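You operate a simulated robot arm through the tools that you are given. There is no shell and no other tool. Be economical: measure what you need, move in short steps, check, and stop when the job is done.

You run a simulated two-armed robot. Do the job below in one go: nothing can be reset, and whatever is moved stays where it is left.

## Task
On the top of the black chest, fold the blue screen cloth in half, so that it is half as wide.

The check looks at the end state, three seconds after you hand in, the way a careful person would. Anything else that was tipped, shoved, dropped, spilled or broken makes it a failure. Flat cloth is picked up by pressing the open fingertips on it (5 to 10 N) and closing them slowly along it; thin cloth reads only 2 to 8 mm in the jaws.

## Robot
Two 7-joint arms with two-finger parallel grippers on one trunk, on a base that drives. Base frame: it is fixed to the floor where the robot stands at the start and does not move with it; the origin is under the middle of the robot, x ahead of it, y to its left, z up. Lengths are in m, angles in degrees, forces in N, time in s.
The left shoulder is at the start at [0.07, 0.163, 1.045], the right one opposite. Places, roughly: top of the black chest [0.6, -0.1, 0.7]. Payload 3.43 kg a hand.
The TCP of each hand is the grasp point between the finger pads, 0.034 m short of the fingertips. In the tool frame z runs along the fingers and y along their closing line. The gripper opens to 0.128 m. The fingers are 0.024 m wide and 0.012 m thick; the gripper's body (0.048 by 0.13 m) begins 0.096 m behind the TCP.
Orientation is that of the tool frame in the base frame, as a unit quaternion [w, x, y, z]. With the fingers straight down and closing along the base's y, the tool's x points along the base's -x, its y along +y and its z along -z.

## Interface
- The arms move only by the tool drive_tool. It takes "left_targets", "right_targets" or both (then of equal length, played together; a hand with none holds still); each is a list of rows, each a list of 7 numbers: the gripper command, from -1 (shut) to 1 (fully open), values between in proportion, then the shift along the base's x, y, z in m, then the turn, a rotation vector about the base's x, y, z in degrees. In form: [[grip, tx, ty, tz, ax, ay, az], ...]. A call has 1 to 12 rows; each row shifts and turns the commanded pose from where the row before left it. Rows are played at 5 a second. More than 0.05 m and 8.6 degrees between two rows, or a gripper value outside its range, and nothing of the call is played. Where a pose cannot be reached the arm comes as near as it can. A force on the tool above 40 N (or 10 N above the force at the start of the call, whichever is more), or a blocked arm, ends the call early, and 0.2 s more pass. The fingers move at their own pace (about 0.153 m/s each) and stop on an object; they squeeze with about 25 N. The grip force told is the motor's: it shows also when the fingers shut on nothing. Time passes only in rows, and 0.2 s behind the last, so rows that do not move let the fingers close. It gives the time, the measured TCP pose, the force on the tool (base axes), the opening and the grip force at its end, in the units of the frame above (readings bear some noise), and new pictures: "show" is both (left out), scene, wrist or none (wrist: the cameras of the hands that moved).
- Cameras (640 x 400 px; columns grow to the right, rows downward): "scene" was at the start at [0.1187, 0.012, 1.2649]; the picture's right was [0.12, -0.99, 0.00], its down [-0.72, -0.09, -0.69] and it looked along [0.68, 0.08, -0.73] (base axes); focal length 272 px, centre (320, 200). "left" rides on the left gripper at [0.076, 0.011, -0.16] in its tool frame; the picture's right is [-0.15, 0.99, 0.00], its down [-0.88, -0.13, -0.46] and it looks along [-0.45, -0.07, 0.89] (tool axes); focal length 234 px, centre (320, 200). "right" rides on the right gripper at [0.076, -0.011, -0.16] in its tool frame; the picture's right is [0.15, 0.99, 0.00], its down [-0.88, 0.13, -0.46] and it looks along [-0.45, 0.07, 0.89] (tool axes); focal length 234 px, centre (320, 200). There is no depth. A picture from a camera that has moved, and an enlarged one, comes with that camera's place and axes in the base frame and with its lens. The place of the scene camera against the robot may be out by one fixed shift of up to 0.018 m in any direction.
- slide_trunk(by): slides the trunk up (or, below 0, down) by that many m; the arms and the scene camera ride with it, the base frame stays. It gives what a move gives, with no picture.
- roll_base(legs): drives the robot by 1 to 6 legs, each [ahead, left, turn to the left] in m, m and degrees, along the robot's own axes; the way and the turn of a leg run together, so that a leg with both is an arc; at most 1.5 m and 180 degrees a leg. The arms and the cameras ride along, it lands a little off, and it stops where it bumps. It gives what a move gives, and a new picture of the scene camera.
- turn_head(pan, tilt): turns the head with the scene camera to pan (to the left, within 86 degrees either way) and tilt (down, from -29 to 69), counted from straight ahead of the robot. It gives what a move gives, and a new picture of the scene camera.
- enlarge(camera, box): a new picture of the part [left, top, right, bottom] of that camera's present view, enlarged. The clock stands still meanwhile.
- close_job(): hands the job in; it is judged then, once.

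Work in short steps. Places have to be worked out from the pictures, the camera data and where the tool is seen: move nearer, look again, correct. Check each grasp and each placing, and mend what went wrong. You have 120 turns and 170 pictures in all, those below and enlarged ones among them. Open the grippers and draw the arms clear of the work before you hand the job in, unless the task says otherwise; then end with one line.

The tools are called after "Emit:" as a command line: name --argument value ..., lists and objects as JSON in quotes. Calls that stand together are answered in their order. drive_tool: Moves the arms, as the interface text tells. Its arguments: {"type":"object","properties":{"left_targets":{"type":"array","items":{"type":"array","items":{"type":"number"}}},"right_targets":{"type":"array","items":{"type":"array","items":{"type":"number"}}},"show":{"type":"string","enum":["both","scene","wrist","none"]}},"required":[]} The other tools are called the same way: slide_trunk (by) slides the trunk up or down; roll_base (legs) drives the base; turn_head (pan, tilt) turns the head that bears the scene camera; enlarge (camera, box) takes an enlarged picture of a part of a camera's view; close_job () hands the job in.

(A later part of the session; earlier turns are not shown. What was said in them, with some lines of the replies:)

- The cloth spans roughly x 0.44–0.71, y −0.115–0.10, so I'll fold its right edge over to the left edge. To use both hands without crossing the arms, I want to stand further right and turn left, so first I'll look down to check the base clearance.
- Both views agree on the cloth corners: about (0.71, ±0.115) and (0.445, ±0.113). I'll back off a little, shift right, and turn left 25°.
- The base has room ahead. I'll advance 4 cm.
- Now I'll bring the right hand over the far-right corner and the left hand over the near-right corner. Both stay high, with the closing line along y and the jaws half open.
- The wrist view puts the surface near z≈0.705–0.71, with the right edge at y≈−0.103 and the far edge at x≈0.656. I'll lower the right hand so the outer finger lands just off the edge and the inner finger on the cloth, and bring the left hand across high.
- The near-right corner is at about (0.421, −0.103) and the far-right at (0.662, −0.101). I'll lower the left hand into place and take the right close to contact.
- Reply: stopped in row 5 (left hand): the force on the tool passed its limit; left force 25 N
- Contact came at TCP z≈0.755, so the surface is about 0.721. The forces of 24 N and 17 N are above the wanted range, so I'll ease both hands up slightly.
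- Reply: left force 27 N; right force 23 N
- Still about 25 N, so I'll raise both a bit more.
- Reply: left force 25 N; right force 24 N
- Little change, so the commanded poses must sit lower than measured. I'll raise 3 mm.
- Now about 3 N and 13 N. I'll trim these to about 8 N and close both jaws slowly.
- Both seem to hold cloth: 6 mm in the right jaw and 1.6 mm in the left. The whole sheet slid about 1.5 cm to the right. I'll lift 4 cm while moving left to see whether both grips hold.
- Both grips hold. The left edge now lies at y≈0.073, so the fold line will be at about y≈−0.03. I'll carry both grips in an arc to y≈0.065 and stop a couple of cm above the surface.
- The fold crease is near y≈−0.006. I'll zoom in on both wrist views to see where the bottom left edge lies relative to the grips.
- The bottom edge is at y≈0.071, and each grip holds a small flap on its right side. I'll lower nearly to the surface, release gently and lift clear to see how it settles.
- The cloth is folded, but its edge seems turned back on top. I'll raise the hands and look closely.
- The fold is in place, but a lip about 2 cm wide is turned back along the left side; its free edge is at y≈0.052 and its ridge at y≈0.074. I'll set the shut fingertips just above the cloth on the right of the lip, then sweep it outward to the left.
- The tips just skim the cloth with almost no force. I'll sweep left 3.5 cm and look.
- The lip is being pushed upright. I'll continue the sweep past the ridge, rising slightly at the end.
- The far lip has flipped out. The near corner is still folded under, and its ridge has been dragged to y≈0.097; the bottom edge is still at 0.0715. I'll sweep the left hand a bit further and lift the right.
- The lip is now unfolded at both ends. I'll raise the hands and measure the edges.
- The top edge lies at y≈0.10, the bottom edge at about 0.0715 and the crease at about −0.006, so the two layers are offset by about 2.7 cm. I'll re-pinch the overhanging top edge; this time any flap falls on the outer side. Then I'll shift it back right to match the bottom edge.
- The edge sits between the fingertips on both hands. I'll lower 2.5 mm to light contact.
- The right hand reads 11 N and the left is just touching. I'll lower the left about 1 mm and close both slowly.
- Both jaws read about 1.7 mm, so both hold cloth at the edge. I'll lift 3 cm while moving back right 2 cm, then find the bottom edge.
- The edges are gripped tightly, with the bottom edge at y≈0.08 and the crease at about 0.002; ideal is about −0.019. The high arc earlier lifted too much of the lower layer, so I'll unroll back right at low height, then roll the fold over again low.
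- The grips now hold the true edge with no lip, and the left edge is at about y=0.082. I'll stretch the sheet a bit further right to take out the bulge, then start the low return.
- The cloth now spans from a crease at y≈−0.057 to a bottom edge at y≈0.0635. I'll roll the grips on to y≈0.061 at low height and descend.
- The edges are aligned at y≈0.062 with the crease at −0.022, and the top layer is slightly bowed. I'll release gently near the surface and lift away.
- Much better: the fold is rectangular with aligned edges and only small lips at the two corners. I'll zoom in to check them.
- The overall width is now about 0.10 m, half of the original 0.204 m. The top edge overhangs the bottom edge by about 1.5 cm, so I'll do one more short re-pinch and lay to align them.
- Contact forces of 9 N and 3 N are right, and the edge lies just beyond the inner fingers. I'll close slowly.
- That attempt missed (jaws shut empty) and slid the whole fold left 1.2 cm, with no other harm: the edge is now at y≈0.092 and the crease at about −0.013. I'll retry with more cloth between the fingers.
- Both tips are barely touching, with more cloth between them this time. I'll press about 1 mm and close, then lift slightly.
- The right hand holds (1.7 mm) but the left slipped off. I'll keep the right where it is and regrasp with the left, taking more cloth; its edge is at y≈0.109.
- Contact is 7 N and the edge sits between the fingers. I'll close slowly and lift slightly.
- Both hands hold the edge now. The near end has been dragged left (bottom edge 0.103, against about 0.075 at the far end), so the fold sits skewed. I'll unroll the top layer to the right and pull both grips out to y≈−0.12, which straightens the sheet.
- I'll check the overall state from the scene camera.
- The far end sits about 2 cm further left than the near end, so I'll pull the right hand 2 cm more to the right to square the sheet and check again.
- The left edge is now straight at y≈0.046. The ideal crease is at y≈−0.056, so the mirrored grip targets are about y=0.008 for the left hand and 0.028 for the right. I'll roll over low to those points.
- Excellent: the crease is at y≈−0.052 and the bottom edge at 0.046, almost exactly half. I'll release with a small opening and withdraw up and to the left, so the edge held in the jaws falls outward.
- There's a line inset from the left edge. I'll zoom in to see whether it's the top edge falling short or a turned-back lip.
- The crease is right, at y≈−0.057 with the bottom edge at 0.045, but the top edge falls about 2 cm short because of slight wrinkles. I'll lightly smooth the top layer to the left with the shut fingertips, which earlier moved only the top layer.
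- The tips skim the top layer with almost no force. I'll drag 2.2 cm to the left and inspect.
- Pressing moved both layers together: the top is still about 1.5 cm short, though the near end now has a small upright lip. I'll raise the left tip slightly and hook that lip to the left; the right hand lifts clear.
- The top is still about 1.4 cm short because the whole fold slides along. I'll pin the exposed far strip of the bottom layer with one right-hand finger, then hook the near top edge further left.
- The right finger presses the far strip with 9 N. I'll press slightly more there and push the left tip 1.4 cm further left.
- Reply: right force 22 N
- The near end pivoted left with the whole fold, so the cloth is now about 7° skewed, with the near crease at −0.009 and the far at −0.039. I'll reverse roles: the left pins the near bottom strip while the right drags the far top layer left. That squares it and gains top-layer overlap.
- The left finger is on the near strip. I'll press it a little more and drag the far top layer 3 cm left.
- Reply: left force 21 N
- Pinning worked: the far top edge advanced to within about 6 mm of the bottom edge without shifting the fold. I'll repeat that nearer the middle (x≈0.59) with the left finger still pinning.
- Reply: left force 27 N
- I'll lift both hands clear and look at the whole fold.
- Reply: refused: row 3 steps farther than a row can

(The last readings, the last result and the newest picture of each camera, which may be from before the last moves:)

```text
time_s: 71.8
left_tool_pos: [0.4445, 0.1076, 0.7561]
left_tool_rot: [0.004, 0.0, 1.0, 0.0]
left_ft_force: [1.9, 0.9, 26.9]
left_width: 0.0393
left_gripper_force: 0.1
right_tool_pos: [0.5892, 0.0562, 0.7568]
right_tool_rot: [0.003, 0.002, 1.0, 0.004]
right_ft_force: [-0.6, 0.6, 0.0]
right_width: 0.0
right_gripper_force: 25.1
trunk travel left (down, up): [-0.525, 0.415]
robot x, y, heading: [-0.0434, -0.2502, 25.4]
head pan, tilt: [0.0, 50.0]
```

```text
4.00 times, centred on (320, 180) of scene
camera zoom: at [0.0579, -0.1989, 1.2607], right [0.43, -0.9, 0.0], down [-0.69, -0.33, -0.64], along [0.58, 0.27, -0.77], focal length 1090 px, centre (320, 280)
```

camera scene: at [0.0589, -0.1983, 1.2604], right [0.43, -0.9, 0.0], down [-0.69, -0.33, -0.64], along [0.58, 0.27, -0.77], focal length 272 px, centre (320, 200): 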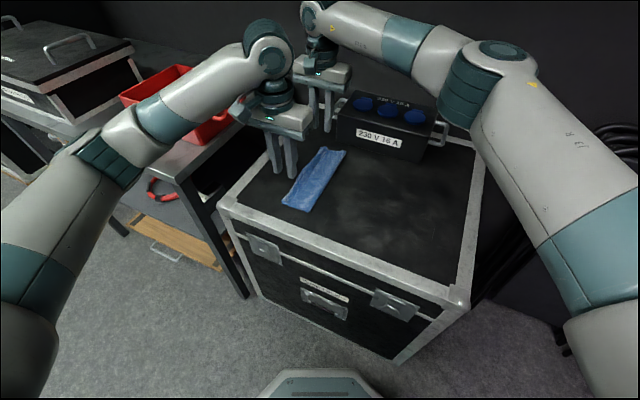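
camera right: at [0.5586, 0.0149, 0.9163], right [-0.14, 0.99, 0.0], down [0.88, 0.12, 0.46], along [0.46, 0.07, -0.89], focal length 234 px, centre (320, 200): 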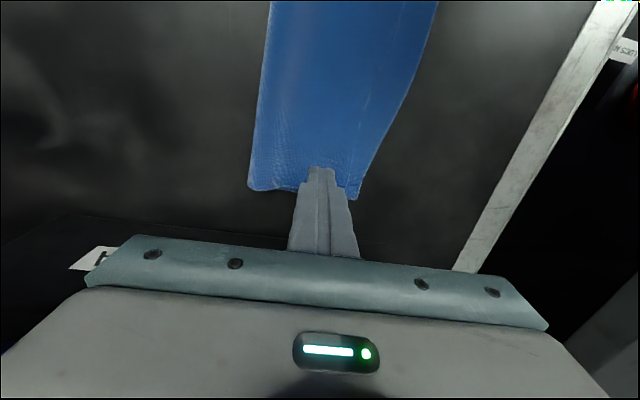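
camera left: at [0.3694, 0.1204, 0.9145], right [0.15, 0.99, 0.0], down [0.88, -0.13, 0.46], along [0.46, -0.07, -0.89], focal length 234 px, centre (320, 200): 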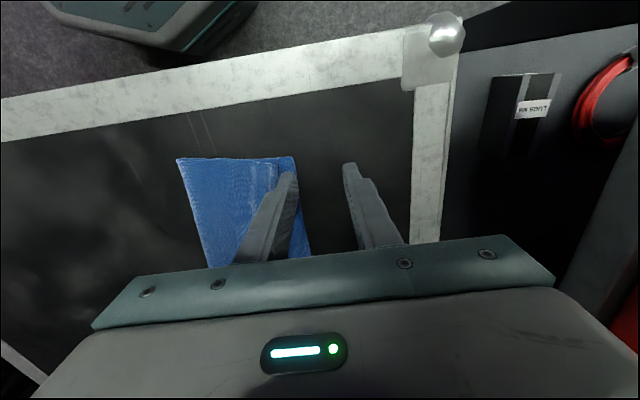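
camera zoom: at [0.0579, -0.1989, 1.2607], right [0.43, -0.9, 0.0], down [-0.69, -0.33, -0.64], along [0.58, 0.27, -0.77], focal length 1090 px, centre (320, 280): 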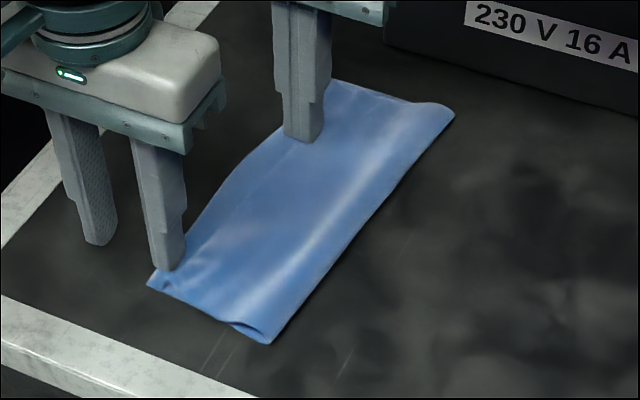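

One step was too large and nothing moved. I'll lift both hands with smaller steps.

Emit:
drive_tool --left_targets '[[-0.375, 0, 0, 0.02, 0, 0, 0], [-0.375, 0, 0.01, 0.035, 0, 0, 0], [-0.375, 0, 0.025, 0.035, 0, 0, 0], [-0.375, 0, 0.025, 0.03, 0, 0, 0]]' --right_targets '[[-1, 0, 0, 0.02, 0, 0, 0], [-1, 0.01, 0.0, 0.035, 0, 0, 0], [-1, 0.015, -0.02, 0.035, 0, 0, 0], [-1, 0.015, -0.03, 0.03, 0, 0, 0]]' --show "none"

Emit:
enlarge --camera "left" --box '[150, 80, 330, 240]'

Emit:
enlarge --camera "right" --box '[240, 0, 440, 170]'

Emit:
enlarge --camera "scene" --box '[250, 130, 390, 230]'

```text
time_s: 72.8
left_tool_pos: [0.4446, 0.1692, 0.8755]
left_tool_rot: [0.003, 0.001, 1.0, 0.0]
left_ft_force: [-0.4, -0.2, 0.0]
left_width: 0.0399
left_gripper_force: 0.0
right_tool_pos: [0.63, 0.0043, 0.8778]
right_tool_rot: [0.003, 0.0, 1.0, 0.004]
right_ft_force: [1.3, -0.5, 0.8]
right_width: 0.0
right_gripper_force: 24.9
trunk travel left (down, up): [-0.525, 0.415]
robot x, y, heading: [-0.0453, -0.2531, 25.3]
head pan, tilt: [0.0, 50.0]
```

```text
2.50 times, centred on (240, 160) of left
camera zoom: at [0.368, 0.1805, 1.0346], right [0.15, 0.99, 0.0], down [0.88, -0.13, 0.46], along [0.46, -0.07, -0.89], focal length 585 px, centre (520, 300)
```

zoom: 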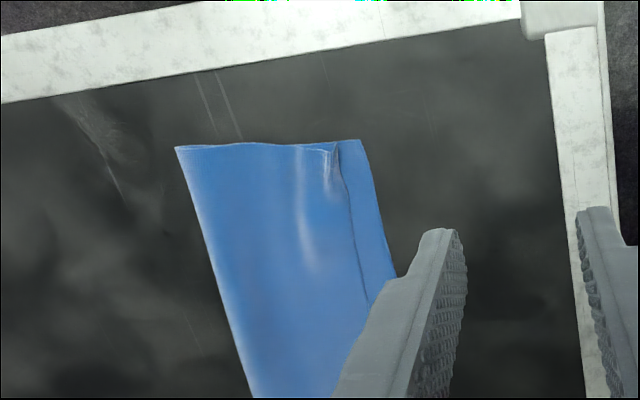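

```text
2.35 times, centred on (340, 85) of right
camera zoom: at [0.5498, -0.0071, 1.0361], right [-0.14, 0.99, 0.01], down [0.88, 0.12, 0.46], along [0.46, 0.07, -0.89], focal length 551 px, centre (273, 471)
```

zoom: 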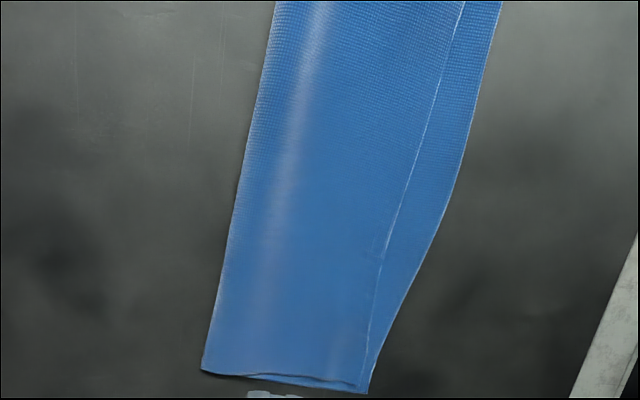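

```text
4.00 times, centred on (320, 180) of scene
camera zoom: at [0.0589, -0.199, 1.2604], right [0.43, -0.9, 0.0], down [-0.69, -0.33, -0.64], along [0.58, 0.27, -0.77], focal length 1090 px, centre (320, 280)
```

zoom: 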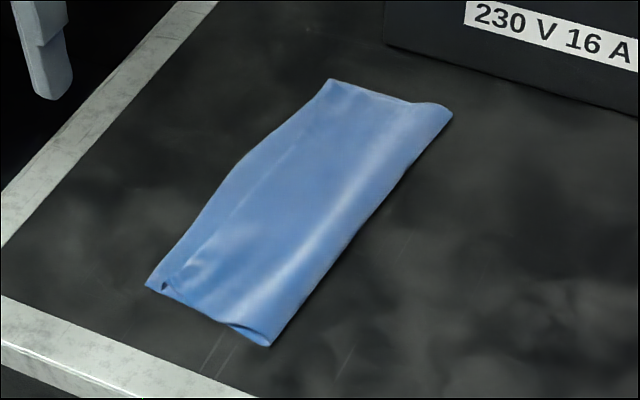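

This is a tidy fold: about 0.10 m wide, far end aligned, near end 1.2 cm short with a small raised lip and wave. I'll pinch that raised near lip without pressing and ease it left to match.

Emit:
drive_tool --left_targets '[[-0.53, 0, -0.035, -0.02, 0, 0, 0], [-0.53, 0, -0.035, -0.025, 0, 0, 0], [-0.53, 0, -0.033, -0.03, 0, 0, 0], [-0.53, 0, 0, -0.025, 0, 0, 0], [-0.53, 0, 0, -0.012, 0, 0, 0], [-0.53, 0, 0, -0.006, 0, 0, 0], [-0.53, 0, 0, 0, 0, 0, 0]]' --show "none"

Emit:
enlarge --camera "left" --box '[200, 110, 400, 250]'

```text
time_s: 74.5
left_tool_pos: [0.4459, 0.066, 0.7549]
left_tool_rot: [0.003, 0.0, 1.0, 0.0]
left_ft_force: [0.0, 0.5, 3.9]
left_width: 0.0301
left_gripper_force: 0.0
right_tool_pos: [0.6296, 0.0048, 0.8753]
right_tool_rot: [0.004, 0.002, 1.0, 0.003]
right_ft_force: [-0.1, -0.1, -0.6]
right_width: 0.0
right_gripper_force: 25.0
trunk travel left (down, up): [-0.525, 0.415]
robot x, y, heading: [-0.044, -0.2573, 25.2]
head pan, tilt: [0.0, 50.0]
```

```text
2.86 times, centred on (300, 180) of left
camera zoom: at [0.3695, 0.0771, 0.9148], right [0.15, 0.99, 0.0], down [0.88, -0.13, 0.46], along [0.46, -0.07, -0.89], focal length 669 px, centre (377, 257)
```

zoom: 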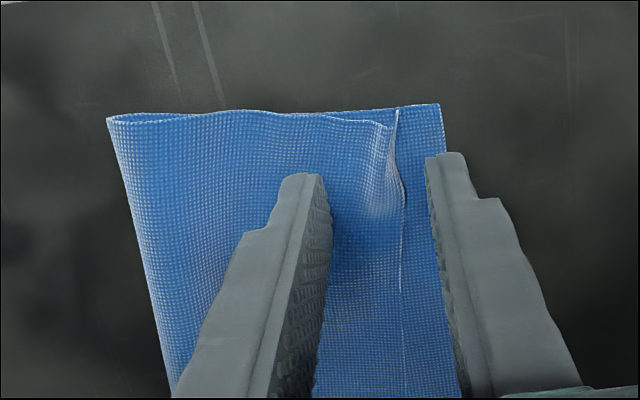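

The raised lip is between the fingers. I'll raise 1.5 mm so the bottom layer isn't gathered, and close.

Emit:
drive_tool --left_targets '[[-0.53, 0, 0.003, 0.0015, 0, 0, 0], [-0.6, 0, 0, 0, 0, 0, 0], [-0.7, 0, 0, 0, 0, 0, 0], [-0.8, 0, 0, 0, 0, 0, 0], [-0.9, 0, 0, 0, 0, 0, 0], [-1, 0, 0, 0, 0, 0, 0], [-1, 0, 0, 0, 0, 0, 0]]' --show "none"

Emit:
enlarge --camera "left" --box '[200, 110, 400, 250]'

```text
time_s: 76.0
left_tool_pos: [0.4454, 0.0681, 0.7569]
left_tool_rot: [0.003, -0.001, 1.0, 0.0]
left_ft_force: [0.3, 0.5, 0.9]
left_width: 0.002
left_gripper_force: 25.3
right_tool_pos: [0.6303, 0.0052, 0.8755]
right_tool_rot: [0.003, 0.001, 1.0, 0.003]
right_ft_force: [0.8, -0.4, 0.3]
right_width: 0.0
right_gripper_force: 24.9
trunk travel left (down, up): [-0.525, 0.415]
robot x, y, heading: [-0.044, -0.2561, 25.2]
head pan, tilt: [0.0, 50.0]
```

```text
2.86 times, centred on (300, 180) of left
camera zoom: at [0.3694, 0.0804, 0.9162], right [0.15, 0.99, 0.0], down [0.88, -0.13, 0.46], along [0.46, -0.07, -0.89], focal length 669 px, centre (377, 257)
```

zoom: 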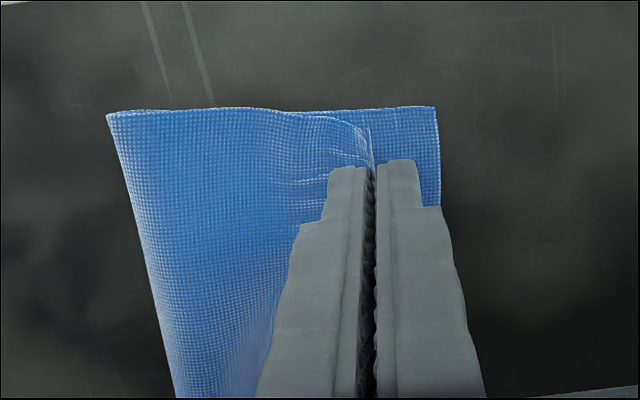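

Only the top layer is pinched (2 mm), and the bottom edge is at y≈0.090. I'll lift 1 cm and pull 1.5 cm left.

Emit:
drive_tool --left_targets '[[-1, 0, 0.002, 0.006, 0, 0, 0], [-1, 0, 0.004, 0.004, 0, 0, 0], [-1, 0, 0.005, 0, 0, 0, 0], [-1, 0, 0.005, -0.002, 0, 0, 0], [-1, 0, 0, -0.003, 0, 0, 0]]' --show "none"

Emit:
enlarge --camera "left" --box '[200, 110, 400, 250]'

Emit:
enlarge --camera "right" --box '[240, 0, 440, 170]'

```text
time_s: 77.2
left_tool_pos: [0.445, 0.085, 0.7622]
left_tool_rot: [0.004, 0.001, 1.0, 0.0]
left_ft_force: [0.2, 0.5, -0.2]
left_width: 0.0017
left_gripper_force: 25.0
right_tool_pos: [0.6309, 0.006, 0.875]
right_tool_rot: [0.003, 0.002, 1.0, 0.003]
right_ft_force: [-0.3, 0.8, -0.5]
right_width: 0.0
right_gripper_force: 25.7
trunk travel left (down, up): [-0.525, 0.415]
robot x, y, heading: [-0.0452, -0.2517, 25.0]
head pan, tilt: [0.0, 50.0]
```

```text
2.86 times, centred on (300, 180) of left
camera zoom: at [0.3693, 0.0965, 0.9213], right [0.15, 0.99, 0.0], down [0.88, -0.13, 0.46], along [0.46, -0.07, -0.89], focal length 669 px, centre (377, 257)
```

zoom: 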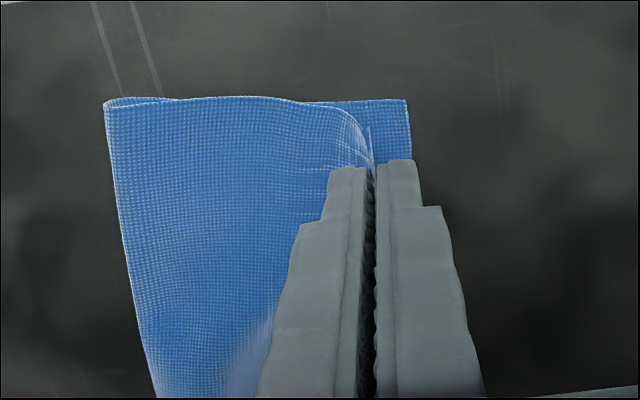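

```text
2.35 times, centred on (340, 85) of right
camera zoom: at [0.5506, -0.0059, 1.0351], right [-0.14, 0.99, 0.0], down [0.88, 0.12, 0.46], along [0.46, 0.07, -0.89], focal length 551 px, centre (273, 471)
```

zoom: 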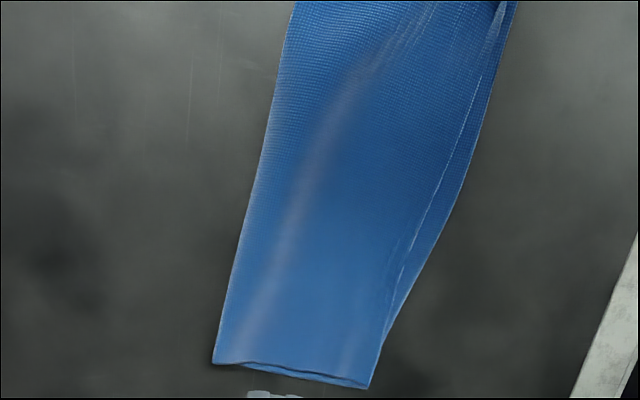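

The gap is closing along the whole length. I'll pull another 8 mm, lower, release gently and withdraw up and left.

Emit:
drive_tool --left_targets '[[-1, 0, 0.004, 0, 0, 0, 0], [-1, 0, 0.005, 0, 0, 0, 0], [-1, 0, 0, -0.004, 0, 0, 0], [-0.95, 0, 0, 0, 0, 0, 0], [-0.9, 0, 0, 0, 0, 0, 0], [-0.86, 0, 0.003, 0.003, 0, 0, 0], [-0.86, 0, 0.006, 0.006, 0, 0, 0], [-0.86, 0, 0.008, 0.012, 0, 0, 0], [-0.86, 0, 0.02, 0.03, 0, 0, 0], [-0.86, 0, 0.03, 0.03, 0, 0, 0], [-0.86, 0, 0.03, 0.03, 0, 0, 0]]' --show "none"

Emit:
enlarge --camera "left" --box '[150, 80, 330, 240]'

Emit:
enlarge --camera "right" --box '[240, 0, 440, 170]'

Emit:
enlarge --camera "scene" --box '[250, 130, 390, 230]'

```text
time_s: 79.7
left_tool_pos: [0.4454, 0.1898, 0.87]
left_tool_rot: [0.002, 0.0, 1.0, -0.001]
left_ft_force: [-0.7, 0.4, 0.1]
left_width: 0.0092
left_gripper_force: 0.1
right_tool_pos: [0.6297, 0.0067, 0.8752]
right_tool_rot: [0.003, 0.002, 1.0, 0.003]
right_ft_force: [-0.4, 0.1, 0.0]
right_width: 0.0
right_gripper_force: 25.3
trunk travel left (down, up): [-0.525, 0.415]
robot x, y, heading: [-0.0438, -0.2541, 25.1]
head pan, tilt: [0.0, 50.0]
```

```text
2.50 times, centred on (240, 160) of left
camera zoom: at [0.3691, 0.2025, 1.0292], right [0.15, 0.99, 0.0], down [0.88, -0.13, 0.46], along [0.46, -0.07, -0.89], focal length 585 px, centre (520, 300)
```

zoom: 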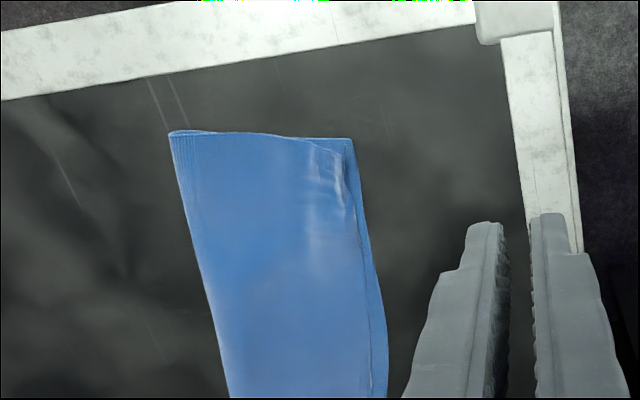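

```text
2.35 times, centred on (340, 85) of right
camera zoom: at [0.5501, -0.0058, 1.0354], right [-0.14, 0.99, 0.0], down [0.88, 0.12, 0.46], along [0.46, 0.07, -0.89], focal length 551 px, centre (273, 471)
```

zoom: 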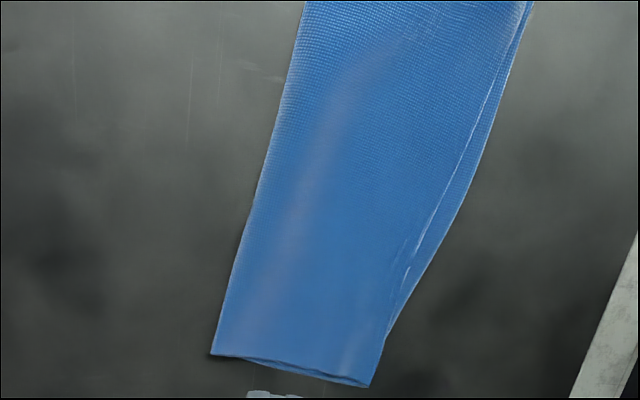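

```text
4.00 times, centred on (320, 180) of scene
camera zoom: at [0.0592, -0.1976, 1.2603], right [0.43, -0.9, 0.0], down [-0.69, -0.33, -0.64], along [0.58, 0.27, -0.77], focal length 1090 px, centre (320, 280)
```

zoom: 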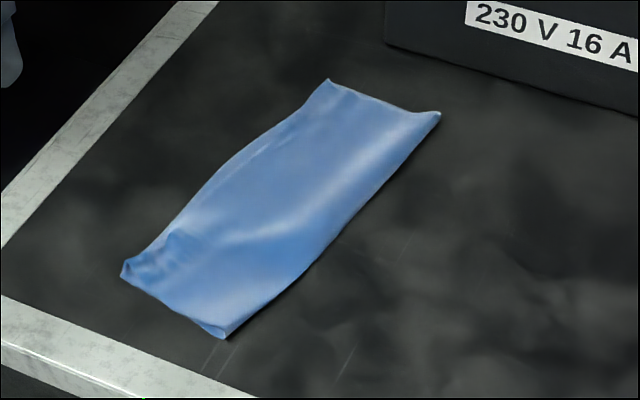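

The edges now match to within about 5 mm along the whole side, with a clean crease. I'll open the grippers and draw both arms up and clear.

Emit:
drive_tool --left_targets '[[0.5, -0.01, 0.02, 0.04, 0, 0, 0], [0.5, -0.01, 0.02, 0.04, 0, 0, 0], [0.5, -0.02, 0.03, 0.03, 0, 0, 0]]' --right_targets '[[0.5, 0, -0.04, 0.03, 0, 0, 0], [0.5, 0, -0.04, 0.03, 0, 0, 0], [0.5, 0, -0.045, 0.02, 0, 0, 0], [0.5, 0, -0.045, 0.02, 0, 0, 0], [0.5, 0, -0.045, 0.02, 0, 0, 0]]' --show "none"

```text
refused: give rows for one hand, or as many for the one as for the other
```

The row counts differed, so I'll resend with equal lengths.

Emit:
drive_tool --left_targets '[[0.5, -0.01, 0.02, 0.04, 0, 0, 0], [0.5, -0.01, 0.02, 0.04, 0, 0, 0], [0.5, -0.02, 0.03, 0.03, 0, 0, 0], [0.5, 0, 0, 0, 0, 0, 0], [0.5, 0, 0, 0, 0, 0, 0]]' --right_targets '[[0.5, 0, -0.035, 0.03, 0, 0, 0], [0.5, 0, -0.035, 0.03, 0, 0, 0], [0.5, 0, -0.045, 0.02, 0, 0, 0], [0.5, 0, -0.045, 0.02, 0, 0, 0], [0.5, 0, -0.045, 0.02, 0, 0, 0]]' --show "scene"

```text
time_s: 80.8
left_tool_pos: [0.4048, 0.2604, 0.9809]
left_tool_rot: [0.003, 0.0, 1.0, 0.0]
left_ft_force: [-0.3, 0.3, 0.3]
left_width: 0.0959
left_gripper_force: 0.0
right_tool_pos: [0.6296, -0.1996, 0.9968]
right_tool_rot: [0.004, 0.001, 1.0, 0.004]
right_ft_force: [-0.7, -0.6, 0.7]
right_width: 0.0961
right_gripper_force: 0.1
trunk travel left (down, up): [-0.525, 0.415]
robot x, y, heading: [-0.0437, -0.2525, 25.1]
head pan, tilt: [0.0, 50.0]
camera scene: at [0.0591, -0.1992, 1.2605], right [0.43, -0.9, 0.0], down [-0.69, -0.33, -0.64], along [0.58, 0.28, -0.77], focal length 272 px, centre (320, 200)
```

scene: 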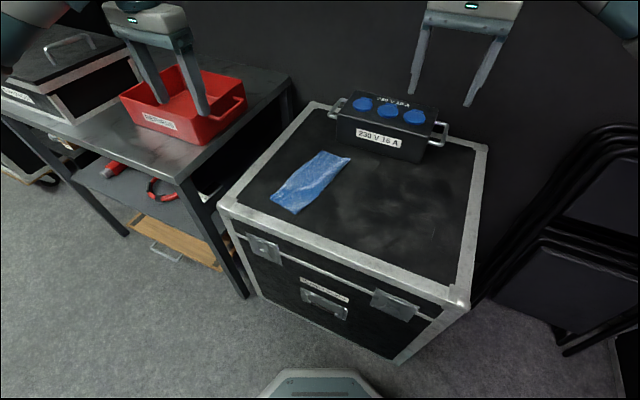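

The cloth lies folded on the chest, everything else is where it was, and both hands are open and clear. I'm handing in.

Emit:
close_job

```text
The job is handed in.
```

The blue cloth is folded in half on top of the black chest: it is now about 0.10 m wide, down from about 0.20 m, with the long edges matching to within roughly 5 mm and the fold lying slightly skewed.
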